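You operate a simulated robot arm through the tools that you are given. There is no shell and no other tool. Be economical: measure what you need, move in short steps, check, and stop when the job is done.

Carry out the task below with a simulated robot arm. There is one attempt and no reset: what you move stays moved.

TASK
Put two of the potato pieces from the counter by the fridge on the black trivet.
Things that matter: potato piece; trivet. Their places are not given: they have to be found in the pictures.

It is judged by the outcome, as a careful person would: the job done as asked, and still so three seconds after it is handed in. It fails if anything else is knocked over, pushed out of place, dropped, spilled or broken.

THE ROBOT
A 7-joint arm with a two-finger parallel gripper, fixed in place. Base frame: the origin is at the foot of the arm, x ahead of it, y to its left, z up; the work surface is at about z = 0. Lengths are in mm, angles in rad, forces in N, time in s.
With the tool pointing down near the work surface it reaches from about 220 to 580 mm from the base axis. Its first joint turns from -1.152 to 1.152 rad. Payload 2.5 kg.
Tool frame: the origin (TCP) lies between the finger pads and is the grasp point; the fingertips stand 23 mm ahead of it; z points along the fingers, y is the line along which they close. The gripper opens to 94 mm. The fingers are 38 mm wide and 10 mm thick; the gripper's body (54 by 96 mm) begins 39 mm behind the TCP.
Orientation is that of the tool frame in the base frame, as a unit quaternion [w, x, y, z]. With the fingers straight down and closing along the base's y, the tool's x points along the base's -x, its y along +y and its z along -z.

THE INTERFACE
- The arm moves only by the tool nudge_tool. Its arguments are lists of equal length, an entry for each row: "claw": the opening in per cent of the stroke, from 0 (shut) to 100 (fully open); "delta_pos": the shift along the tool's x, y, z in mm, a list of three; "twist": the turn about the tool's z in rad. In form: {"claw": [claw, ...], "delta_pos": [[dx, dy, dz], ...], "twist": [twist, ...]}. A call has 1 to 20 rows; each row shifts and turns the commanded pose from where the row before left it, along the tool's axes as they then stand. A row lasts 0.2 s, in which the tool goes at most 50 mm and 0.15 rad; a call with a longer step from one row to the next is refused whole, and so is a gripper value outside its range. A pose out of reach is approached as far as the arm can. The call stops where the force on the tool passes 40 N (or 10 N more than at its start, if that is more) or the arm is blocked; 0.2 s more then pass. The fingers move at their own pace (about 108 mm/s each) and stop on an object; they squeeze with about 26 N. The grip force told is the motor's: it shows also when the fingers shut on nothing. Time passes only in rows, and 0.2 s behind the last, so rows that do not move let the fingers close. It gives the time, the measured TCP pose, the force on the tool (base axes), the opening and the grip force at its end, in the units of the frame above (readings bear some noise), and new pictures: "show" is both (left out), scene, wrist or none.
- Cameras (640 x 400 px; columns grow to the right, rows downward): "scene" is fixed at [124.3, -433.4, 514.8]; the picture's right is [0.64, -0.76, 0.00], its down [-0.62, -0.53, -0.58] and it looks along [0.44, 0.37, -0.82] (base axes); focal length 308 px, centre (320, 200). "wrist" rides on the gripper at [-39, 0, -44] in the tool frame; the picture's right is [0.00, -1.00, 0.00], its down [0.97, 0.00, -0.24] and it looks along [0.24, 0.00, 0.97] (tool axes); focal length 218 px, centre (320, 200).
- locate(camera, pixels): for up to 12 pixels [column, row] of the newest picture of that camera ("zoom" is the newest enlarged one), the place [x, y, z] in the base frame of the surface seen there, good to about 2 mm. No time passes.
- enlarge(camera, box): a new picture of the part [left, top, right, bottom] of that camera's present view, enlarged. No time passes.
- hand_in(): hands the job in; it is judged then, once.

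Work in short steps. Measure before you move; look again where a grasp or a placing could have gone wrong, and mend it. You have 60 turns and 120 pictures in all, the two below and enlarged ones among them. Open the gripper and draw the arm clear of the work before you hand the job in, unless the task says otherwise; then end with one line.

The tools are called after "Emit:" by a JSON object that holds its "api" and its "payload". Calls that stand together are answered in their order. nudge_tool: Moves the arm, as the interface text tells. Its arguments: {"type":"object","properties":{"claw":{"type":"array"},"delta_pos":{"type":"array"},"twist":{"type":"array"},"show":{"type":"string","enum":["both","scene","wrist","none"]}},"required":["claw","delta_pos","twist"]} The other tools are called the same way: locate (camera, pixels) gives the place of the surface under pixels of a picture; enlarge (camera, box) takes an enlarged picture of a part of a camera's view; hand_in () hands the job in.

At the start:

```text
clock: 0.0
eef_pos: [312.1, -232.2, 246.8]
tcp_rot: [0.0, 0.0, 1.0, 0.0]
force: [0.0, -0.1, 1.3]
width: 93.9
finger_force: 0.1
```

scene: 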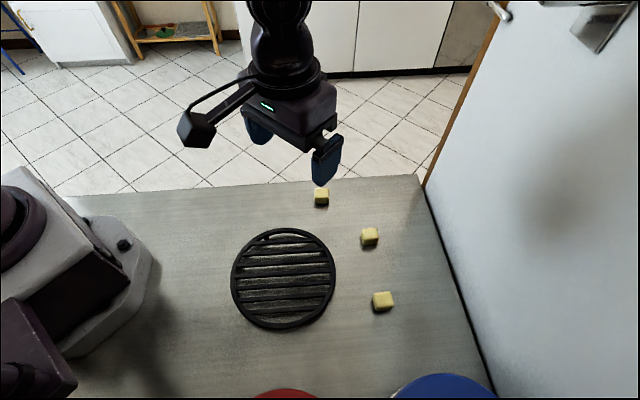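
wrist: 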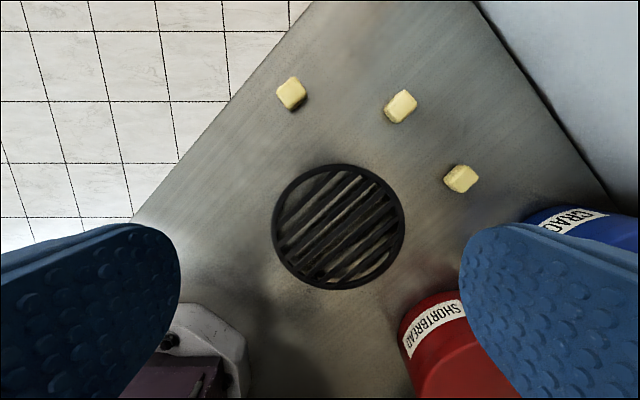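

The three potato pieces are at about (321,197), (369,237) and (382,301) in the scene view, and the trivet is at (284,279). I'll measure them in the pictures.

Emit:
{"api": "locate", "payload": {"camera": "scene", "pixels": [[321, 192], [321, 201], [369, 232], [369, 241], [382, 296], [383, 306], [284, 230], [284, 327], [234, 280], [334, 280], [284, 279], [284, 270]]}}

Emit:
{"api": "locate", "payload": {"camera": "wrist", "pixels": [[291, 93], [400, 106], [460, 179], [338, 226], [338, 165], [338, 289], [274, 226], [403, 226], [435, 305], [560, 215], [345, 220], [333, 232]]}}

Emit:
{"api": "enlarge", "payload": {"camera": "wrist", "box": [240, 60, 500, 300]}}

Emit:
{"api": "enlarge", "payload": {"camera": "scene", "box": [220, 170, 420, 340]}}

```text
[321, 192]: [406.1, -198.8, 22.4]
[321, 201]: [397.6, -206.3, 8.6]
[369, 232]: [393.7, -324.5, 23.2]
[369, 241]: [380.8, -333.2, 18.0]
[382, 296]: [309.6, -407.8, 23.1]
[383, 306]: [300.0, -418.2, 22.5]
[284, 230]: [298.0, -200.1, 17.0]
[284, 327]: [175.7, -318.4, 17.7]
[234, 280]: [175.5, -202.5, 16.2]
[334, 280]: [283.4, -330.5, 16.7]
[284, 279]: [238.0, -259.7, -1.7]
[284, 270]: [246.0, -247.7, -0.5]
```

```text
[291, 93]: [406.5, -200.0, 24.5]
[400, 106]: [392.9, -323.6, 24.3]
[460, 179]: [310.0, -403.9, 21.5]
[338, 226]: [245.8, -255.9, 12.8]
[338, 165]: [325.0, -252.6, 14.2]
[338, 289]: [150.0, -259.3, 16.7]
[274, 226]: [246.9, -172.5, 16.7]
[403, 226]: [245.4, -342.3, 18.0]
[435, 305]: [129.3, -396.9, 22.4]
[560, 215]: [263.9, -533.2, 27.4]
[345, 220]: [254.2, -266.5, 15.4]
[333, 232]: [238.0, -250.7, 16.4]
```

```text
1.67 times, centred on (370, 180) of wrist
```

zoom: 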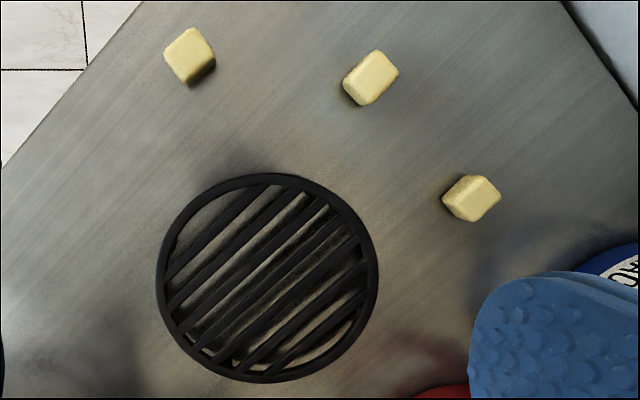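

```text
2.35 times, centred on (320, 255) of scene
```

zoom: 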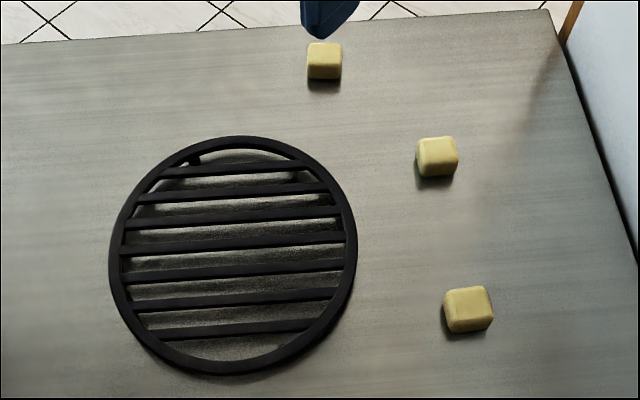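

The trivet centre is at about (237,-257), radius about 88, with its top at z≈17. The pieces are roughly 24 mm cubes at A (403,-202), B (389,-326) and C (306,-411). I'll use A and B because they are clear of the tins, and move above A first for a closer look at how it lies.

Emit:
{"api": "nudge_tool", "payload": {"claw": [100, 100, 100, 100], "delta_pos": [[-20, 8, 25], [-20, 8, 25], [-20, 8, 25], [-20, 6, 25]], "twist": [0, 0, 0, 0], "show": "wrist"}}

Emit:
{"api": "enlarge", "payload": {"camera": "wrist", "box": [240, 80, 480, 230]}}

```text
clock: 1.0
eef_pos: [393.1, -203.5, 144.4]
tcp_rot: [0.0, 0.001, 1.0, 0.0]
force: [0.2, 0.5, -0.3]
width: 93.9
finger_force: 0.0
```

wrist: 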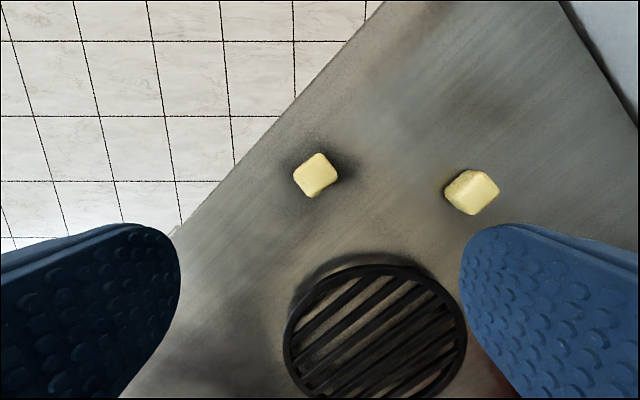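

```text
2.67 times, centred on (360, 155) of wrist
```

zoom: 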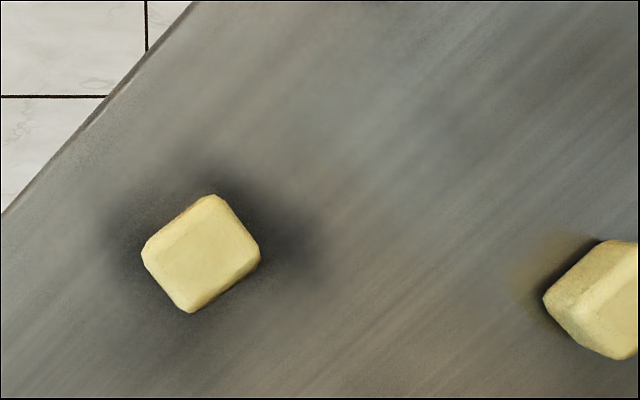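

Emit:
{"api": "locate", "payload": {"camera": "zoom", "pixels": [[210, 200], [255, 246], [190, 306], [147, 250], [200, 252], [605, 300]]}}

Emit:
{"api": "enlarge", "payload": {"camera": "wrist", "box": [280, 140, 360, 210]}}

Emit:
{"api": "enlarge", "payload": {"camera": "wrist", "box": [432, 155, 512, 225]}}

```text
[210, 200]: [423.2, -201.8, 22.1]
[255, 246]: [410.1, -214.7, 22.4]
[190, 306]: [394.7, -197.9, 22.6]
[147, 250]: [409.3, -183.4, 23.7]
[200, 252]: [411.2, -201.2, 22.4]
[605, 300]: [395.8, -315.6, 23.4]
```

```text
5.71 times, centred on (320, 175) of wrist
```

zoom: 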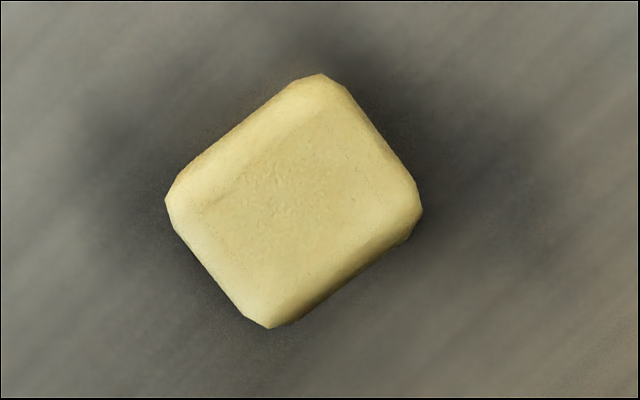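

```text
5.71 times, centred on (472, 190) of wrist
```

zoom: 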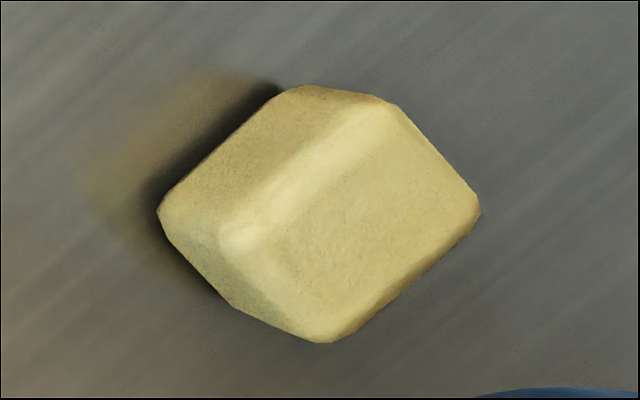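

A's edges lie at about 40° in the image, so a twist of about −0.69 makes the fingers close square on it. I'll centre over (409,-199.5), turn, descend partway and check.

Emit:
{"api": "nudge_tool", "payload": {"claw": [100, 100, 100, 100, 100, 100], "delta_pos": [[-16, 4, 0], [0, 0, 15], [0, 0, 15], [0, 0, 20], [0, 0, 20], [0, 0, 0]], "twist": [-0.138, -0.138, -0.138, -0.138, -0.138, 0]}}

```text
clock: 2.4
eef_pos: [406.7, -196.8, 73.1]
tcp_rot: [0.0, -0.339, 0.941, 0.0]
force: [0.0, -0.6, -0.5]
width: 93.9
finger_force: 0.0
```

scene: 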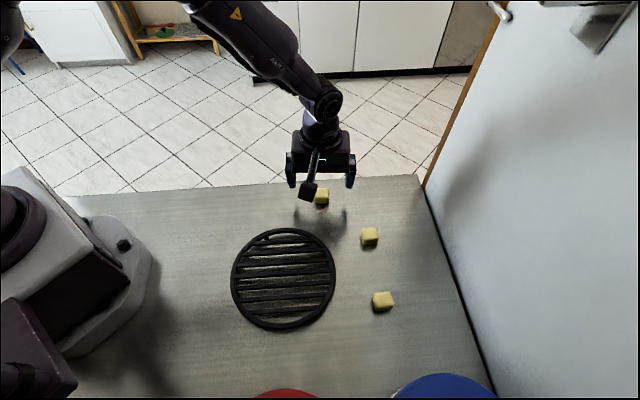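
wrist: 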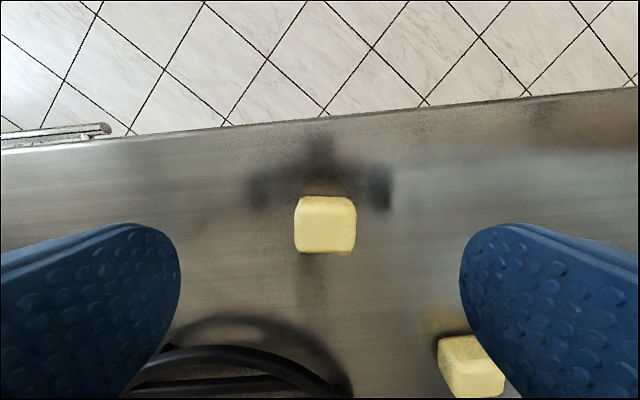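

Piece A is now square in the wrist view at (325,225). I'll check its centre before going down.

Emit:
{"api": "locate", "payload": {"camera": "wrist", "pixels": [[325, 225], [297, 225], [353, 225], [325, 204], [325, 247]]}}

```text
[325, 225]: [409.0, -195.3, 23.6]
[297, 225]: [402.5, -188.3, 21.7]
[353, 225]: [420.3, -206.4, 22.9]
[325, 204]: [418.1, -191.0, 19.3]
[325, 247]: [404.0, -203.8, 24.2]
```

The piece centre is about (411,-197.5), so I shift a few mm, descend to TCP z≈27 and close.

Emit:
{"api": "nudge_tool", "payload": {"claw": [100, 100, 100, 100, 0, 0, 0, 0], "delta_pos": [[-3, -3, 14], [0, 0, 16], [0, 0, 15], [0, 0, 0], [0, 0, 0], [0, 0, 0], [0, 0, 0], [0, 0, 0]], "twist": [0, 0, 0, 0, 0, 0, 0, 0]}}

```text
clock: 4.2
eef_pos: [408.2, -198.0, 30.2]
tcp_rot: [0.0, -0.337, 0.941, 0.0]
force: [0.3, 0.7, 0.6]
width: 28.7
finger_force: 26.3
```

scene: 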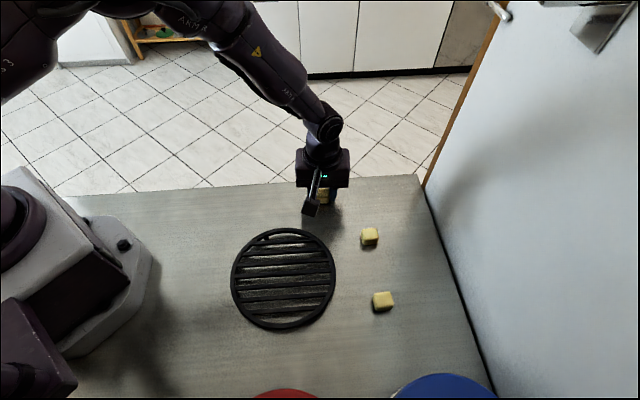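
wrist: 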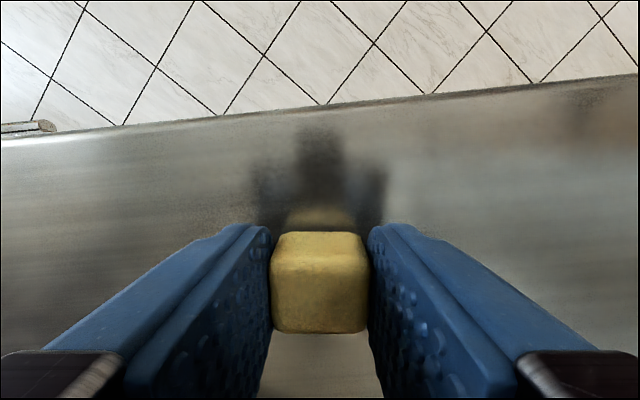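

A is gripped (width 28.7, 26 N). I lift it, and measure the trivet bars so the piece can rest across two of them.

Emit:
{"api": "nudge_tool", "payload": {"claw": [0, 0, 0, 0, 0], "delta_pos": [[0, 0, -20], [0, 0, -25], [0, 0, -25], [0, 0, -10], [0, 0, 0]], "twist": [0, 0, 0, 0, 0], "show": "wrist"}}

Emit:
{"api": "enlarge", "payload": {"camera": "scene", "box": [224, 220, 344, 335]}}

```text
clock: 5.4
eef_pos: [411.7, -198.5, 111.7]
tcp_rot: [0.001, -0.338, 0.941, 0.0]
force: [-0.8, 0.2, 1.0]
width: 28.6
finger_force: 25.9
```

wrist: 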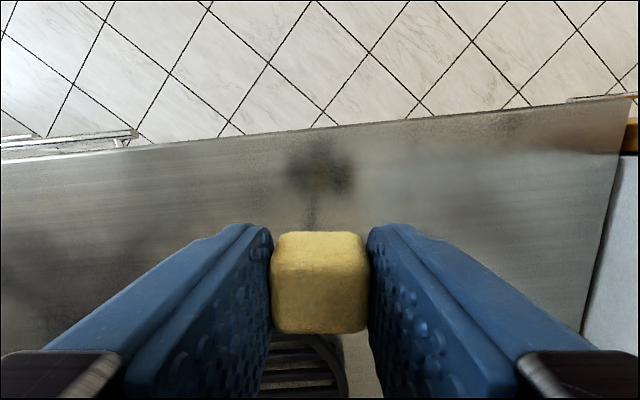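

```text
3.48 times, centred on (284, 278) of scene
```

zoom: 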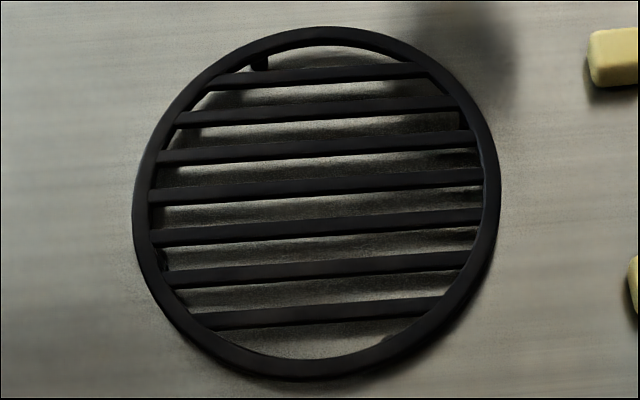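

Emit:
{"api": "locate", "payload": {"camera": "zoom", "pixels": [[316, 107], [316, 145], [316, 165], [316, 184], [316, 205], [316, 223], [316, 264], [250, 188], [400, 179], [250, 227], [400, 218], [316, 308]]}}

```text
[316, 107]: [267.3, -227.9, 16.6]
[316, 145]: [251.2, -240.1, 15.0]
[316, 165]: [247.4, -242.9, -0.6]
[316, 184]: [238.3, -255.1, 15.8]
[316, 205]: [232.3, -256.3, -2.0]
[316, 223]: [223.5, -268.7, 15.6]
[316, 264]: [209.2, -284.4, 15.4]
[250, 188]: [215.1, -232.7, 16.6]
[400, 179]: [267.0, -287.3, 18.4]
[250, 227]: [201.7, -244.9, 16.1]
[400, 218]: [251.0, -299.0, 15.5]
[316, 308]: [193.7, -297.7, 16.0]
```

The bars run along (0.68,-0.73) at 20 mm spacing, and the piece is nearly aligned with them. I carry it above the gap line at about (222,-225), staying high.

Emit:
{"api": "nudge_tool", "payload": {"claw": [0, 0, 0, 0, 0, 0, 0, 0, 0], "delta_pos": [[27.4, 16.75, 0], [27.4, 16.75, 0], [27.4, 16.75, 0], [27.4, 16.75, 0], [27.4, 16.75, 0], [27.4, 16.75, 0], [0, 0, 20], [0, 0, 20], [0, 0, 0]], "twist": [0, 0, 0, 0, 0, 0, 0, 0, 0]}}

```text
clock: 7.4
eef_pos: [218.9, -225.3, 71.6]
tcp_rot: [0.0, -0.339, 0.941, 0.0]
force: [0.5, 0.5, -0.8]
width: 28.7
finger_force: 26.0
```

scene: 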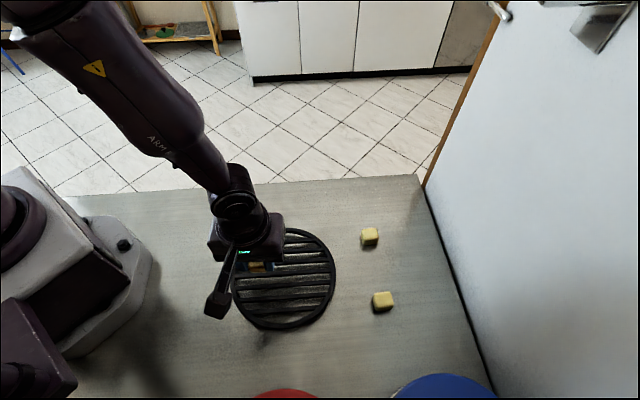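
wrist: 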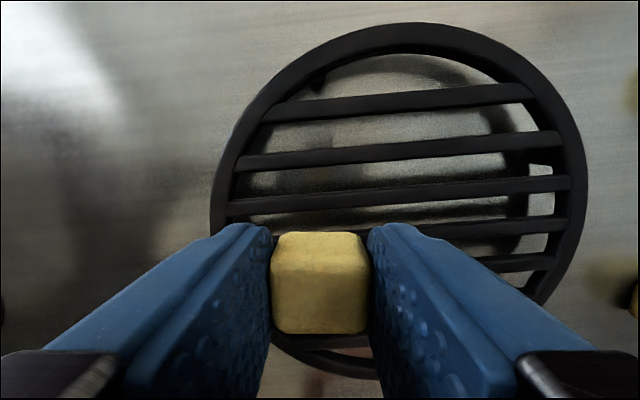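

Positioned over the trivet. Lowering to TCP z≈47, then I open slightly.

Emit:
{"api": "nudge_tool", "payload": {"claw": [0, 0, 0, 0, 0], "delta_pos": [[-2, 0, 10], [0, 0, 8], [0, 0, 4], [0, 0, 2], [0, 0, 0]], "twist": [0, 0, 0, 0, 0]}}

```text
clock: 8.6
eef_pos: [221.3, -222.9, 47.6]
tcp_rot: [0.0, -0.339, 0.941, 0.001]
force: [-3.1, 4.3, 25.4]
width: 28.8
finger_force: 26.2
```

scene: 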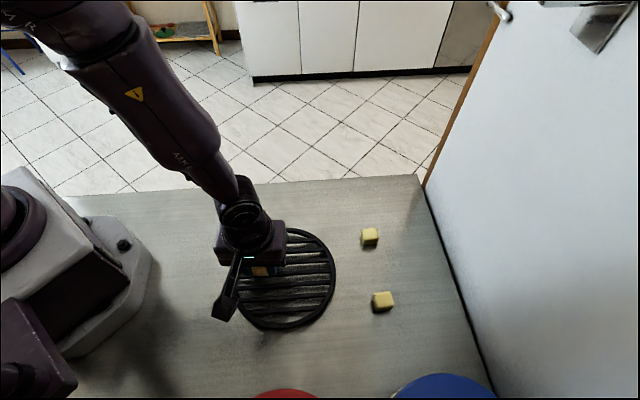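
wrist: 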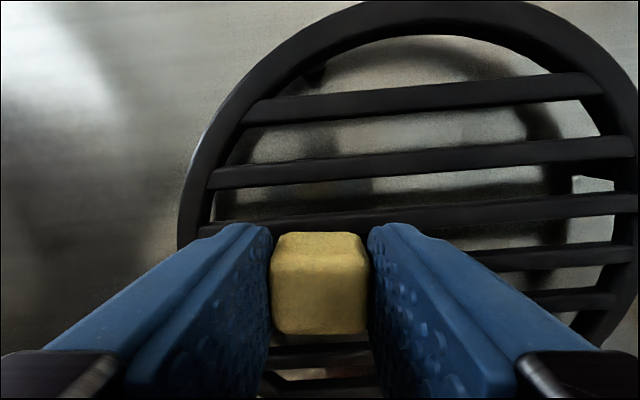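

Contact at 25 N, so the piece rests on the trivet. I ease up 1 mm, open partway and rise.

Emit:
{"api": "nudge_tool", "payload": {"claw": [0, 48, 48, 48, 48, 48, 48], "delta_pos": [[0, 0, -1], [0, 0, 0], [0, 0, 0], [0, 0, -15], [0, 0, -25], [0, 0, -25], [0, 0, 0]], "twist": [0, 0, 0, 0, 0, 0, 0]}}

```text
clock: 10.2
eef_pos: [222.2, -224.4, 111.0]
tcp_rot: [-0.001, -0.338, 0.941, 0.0]
force: [-1.1, -0.2, -0.1]
width: 45.1
finger_force: 0.0
```

scene: 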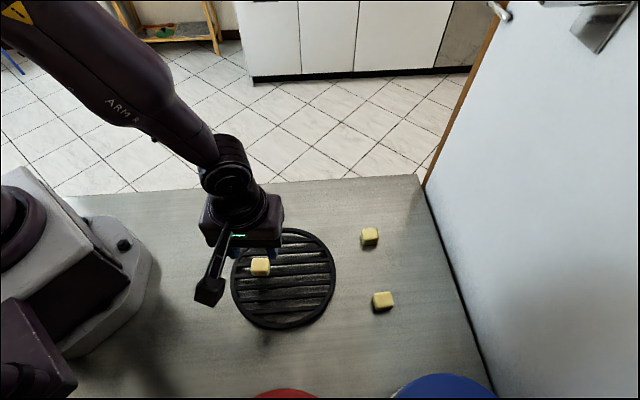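
wrist: 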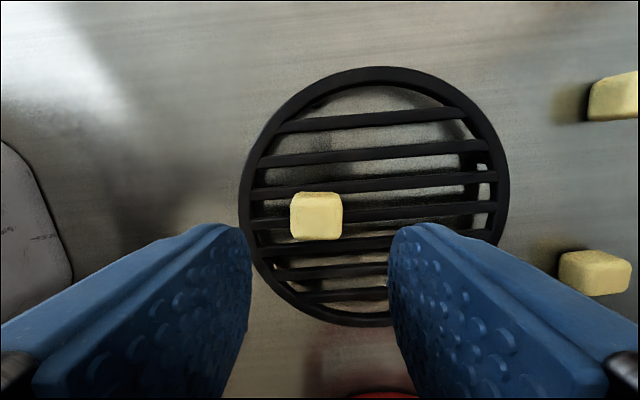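

A sits flat on the trivet. Next I move above piece B at about (391,-327).

Emit:
{"api": "nudge_tool", "payload": {"claw": [48, 48, 48, 48, 100, 100, 100, 100], "delta_pos": [[-10.7, -31.2, 0], [-10.7, -31.2, 0], [-10.7, -31.2, 0], [-10.7, -31.2, 0], [-10.7, -31.2, 0], [-10.7, -31.2, 0], [0, 0, 20], [0, 0, 15]], "twist": [0, 0, 0, 0, 0, 0, 0, 0]}}

Emit:
{"api": "enlarge", "payload": {"camera": "wrist", "box": [260, 170, 380, 260]}}

```text
clock: 12.0
eef_pos: [390.1, -327.2, 76.0]
tcp_rot: [-0.001, -0.339, 0.941, 0.0]
force: [-0.1, -0.7, 0.3]
width: 93.9
finger_force: 0.0
```

scene: 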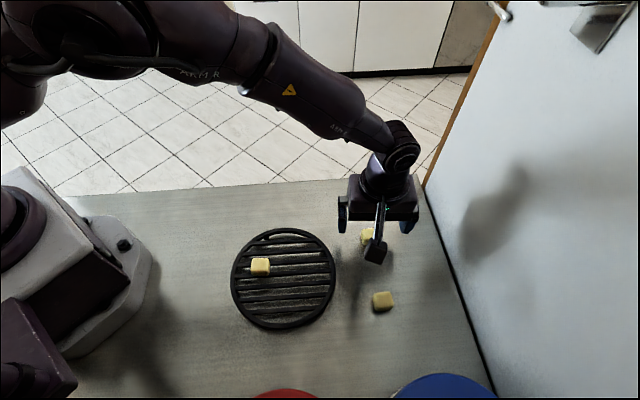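
wrist: 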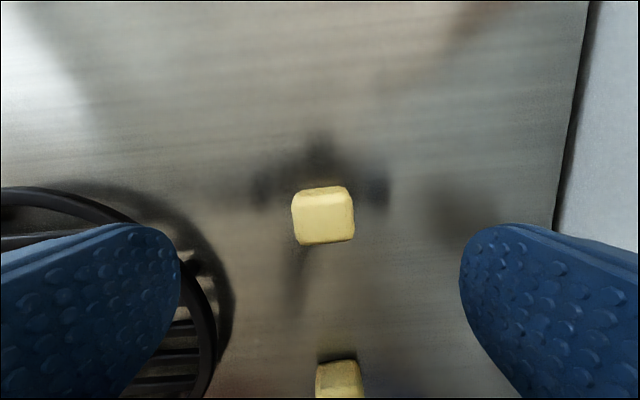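

```text
4.44 times, centred on (320, 215) of wrist
```

zoom: 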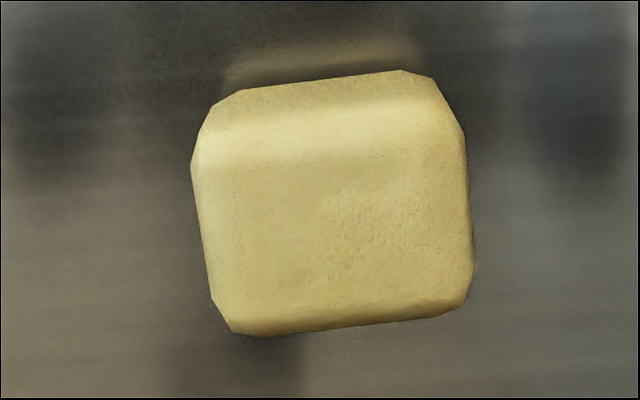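

B is turned about 6° further and I need its centre. I also check where the fridge wall is.

Emit:
{"api": "locate", "payload": {"camera": "zoom", "pixels": [[335, 215], [205, 215], [465, 205], [325, 90], [345, 315]]}}

Emit:
{"api": "locate", "payload": {"camera": "wrist", "pixels": [[555, 220], [590, 100], [575, 215]]}}

```text
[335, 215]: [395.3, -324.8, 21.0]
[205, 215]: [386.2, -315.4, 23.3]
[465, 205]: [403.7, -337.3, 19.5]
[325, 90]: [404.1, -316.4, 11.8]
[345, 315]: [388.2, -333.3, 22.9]
```

```text
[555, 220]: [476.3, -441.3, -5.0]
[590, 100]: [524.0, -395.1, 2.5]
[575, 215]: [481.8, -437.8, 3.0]
```

The fridge is well clear. B's centre is about (395,-326), so I shift, twist −0.11, descend to z≈29 and close.

Emit:
{"api": "nudge_tool", "payload": {"claw": [75, 75, 75, 75, 0, 0, 0, 0], "delta_pos": [[-4.5, -2.3, 12], [0, 0, 18], [0, 0, 16.5], [0, 0, 0], [0, 0, 0], [0, 0, 0], [0, 0, 0], [0, 0, 0]], "twist": [-0.11, 0, 0, 0, 0, 0, 0, 0]}}

```text
clock: 13.8
eef_pos: [394.9, -327.0, 31.8]
tcp_rot: [0.0, -0.391, 0.921, 0.001]
force: [-1.4, 0.4, 0.5]
width: 28.5
finger_force: 26.0
```

scene: 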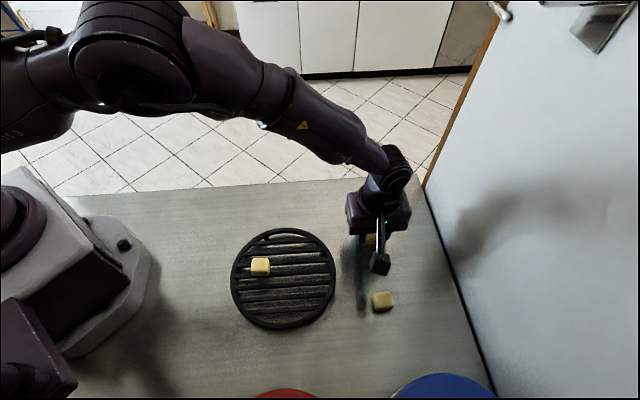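
wrist: 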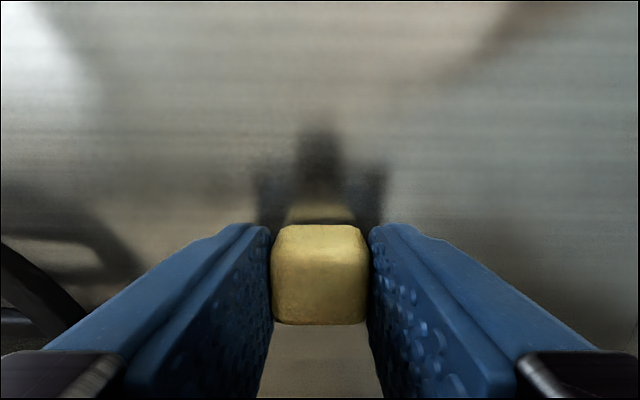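

B is gripped. I lift it, carry it to about (266,-274) above the trivet and align it with the bars.

Emit:
{"api": "nudge_tool", "payload": {"claw": [0, 0, 0, 0, 0, 0, 0, 0, 0, 0], "delta_pos": [[0, 0, -25], [0, 0, -25], [0, 0, -20], [10.3, 25.9, 0], [10.3, 25.9, 0], [10.3, 25.9, 0], [10.3, 25.9, 0], [10.3, 25.9, 0], [0, 0, 15], [0, 0, 15]], "twist": [0, 0, 0, 0, 0, 0, 0, 0, 0.055, 0]}}

```text
clock: 16.0
eef_pos: [268.0, -273.6, 71.2]
tcp_rot: [0.001, -0.364, 0.931, 0.0]
force: [0.5, -0.1, 0.0]
width: 28.6
finger_force: 25.9
```

scene: 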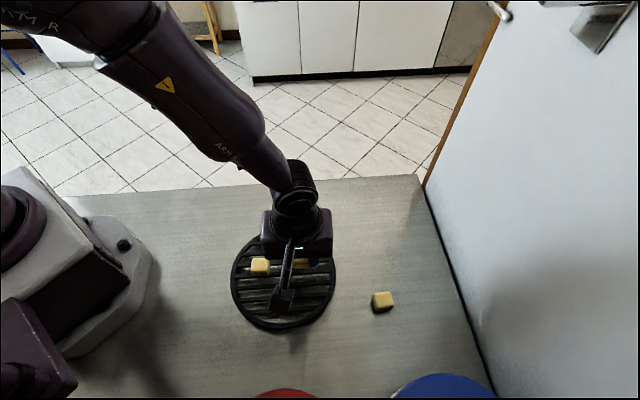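
wrist: 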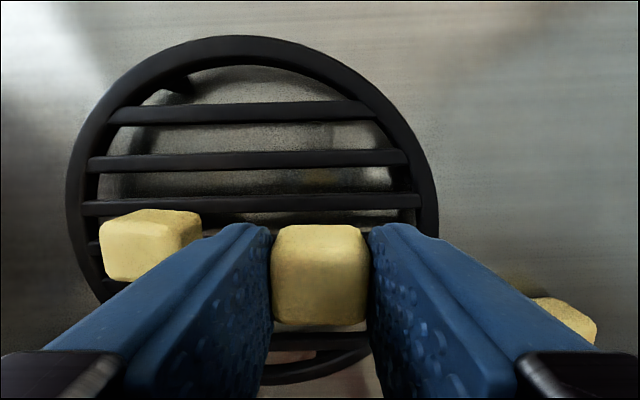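

The piece is over the trivet and the left finger is clear of A. I lower it until it touches.

Emit:
{"api": "nudge_tool", "payload": {"claw": [0, 0, 0, 0, 0], "delta_pos": [[1, -2, 10], [0, 0, 8], [0, 0, 3], [0, 0, 2], [0, 0, 0]], "twist": [0, 0, 0, 0, 0]}}

```text
clock: 17.2
eef_pos: [267.3, -274.9, 48.1]
tcp_rot: [0.0, -0.364, 0.931, -0.001]
force: [-3.9, 3.5, 18.6]
width: 28.8
finger_force: 26.0
```

scene: 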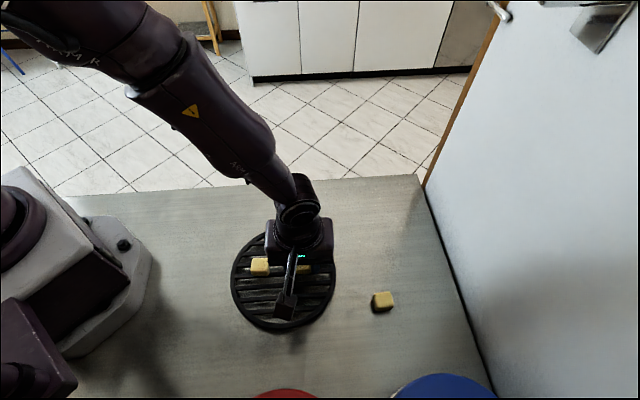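
wrist: 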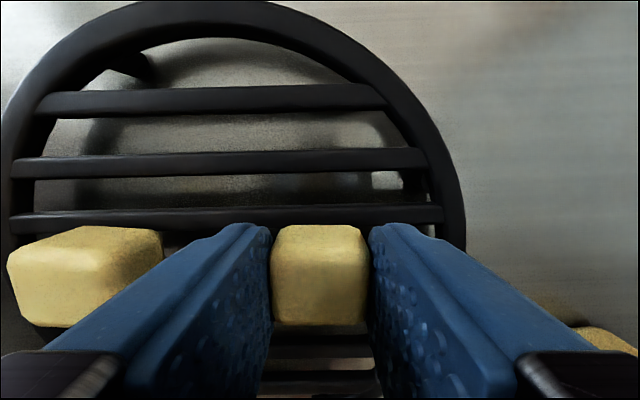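

Contact at about 19 N. I ease up, open modestly, rise and draw clear.

Emit:
{"api": "nudge_tool", "payload": {"claw": [0, 45, 45, 45, 45, 45, 45, 45, 45], "delta_pos": [[0, 0, -0.7], [0, 0, 0], [0, 0, 0], [0, 0, -15], [0, 0, -30], [0, 0, -40], [-40, 0, -20], [-40, 0, 0], [0, 0, 0]], "twist": [0, 0, 0, 0, 0, 0, 0, 0, 0]}}

Emit:
{"api": "enlarge", "payload": {"camera": "scene", "box": [224, 220, 344, 335]}}

```text
clock: 19.2
eef_pos: [324.0, -219.8, 151.7]
tcp_rot: [0.0, -0.364, 0.932, 0.0]
force: [0.2, 0.3, -0.1]
width: 42.6
finger_force: 0.1
```

scene: 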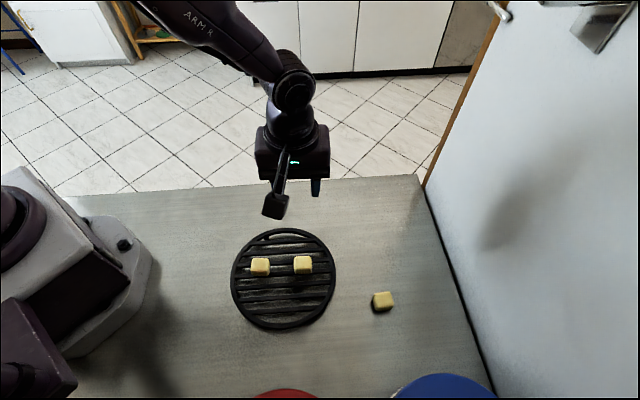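
wrist: 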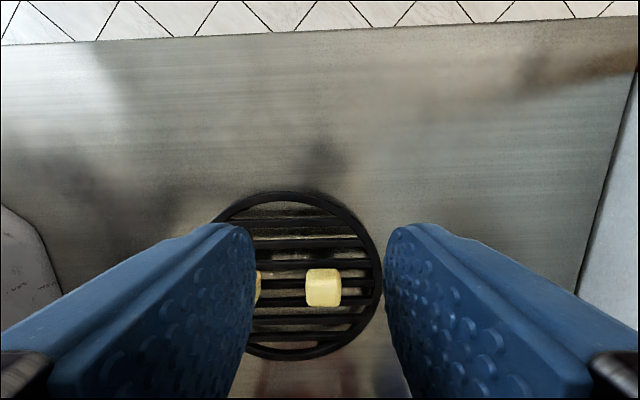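

```text
3.48 times, centred on (284, 278) of scene
```

zoom: 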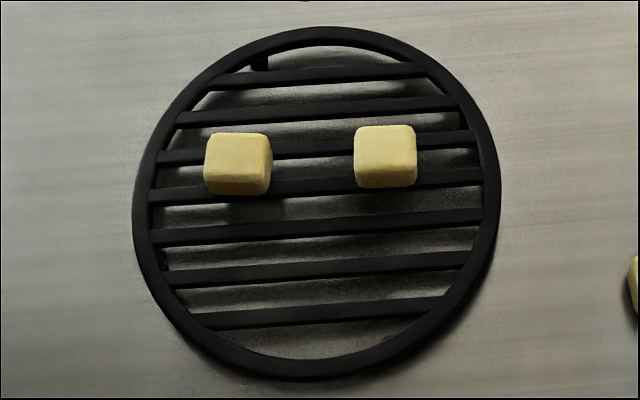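

Both pieces rest flat on the trivet, which hasn't moved. The third piece and the tins are where they were, and the arm is clear with the gripper open, so I'm handing in.

Emit:
{"api": "hand_in", "payload": {}}

```text
The job is handed in.
```

Two potato pieces are resting on the black trivet; the third piece, the trivet and the tins were not moved, and the job is handed in.
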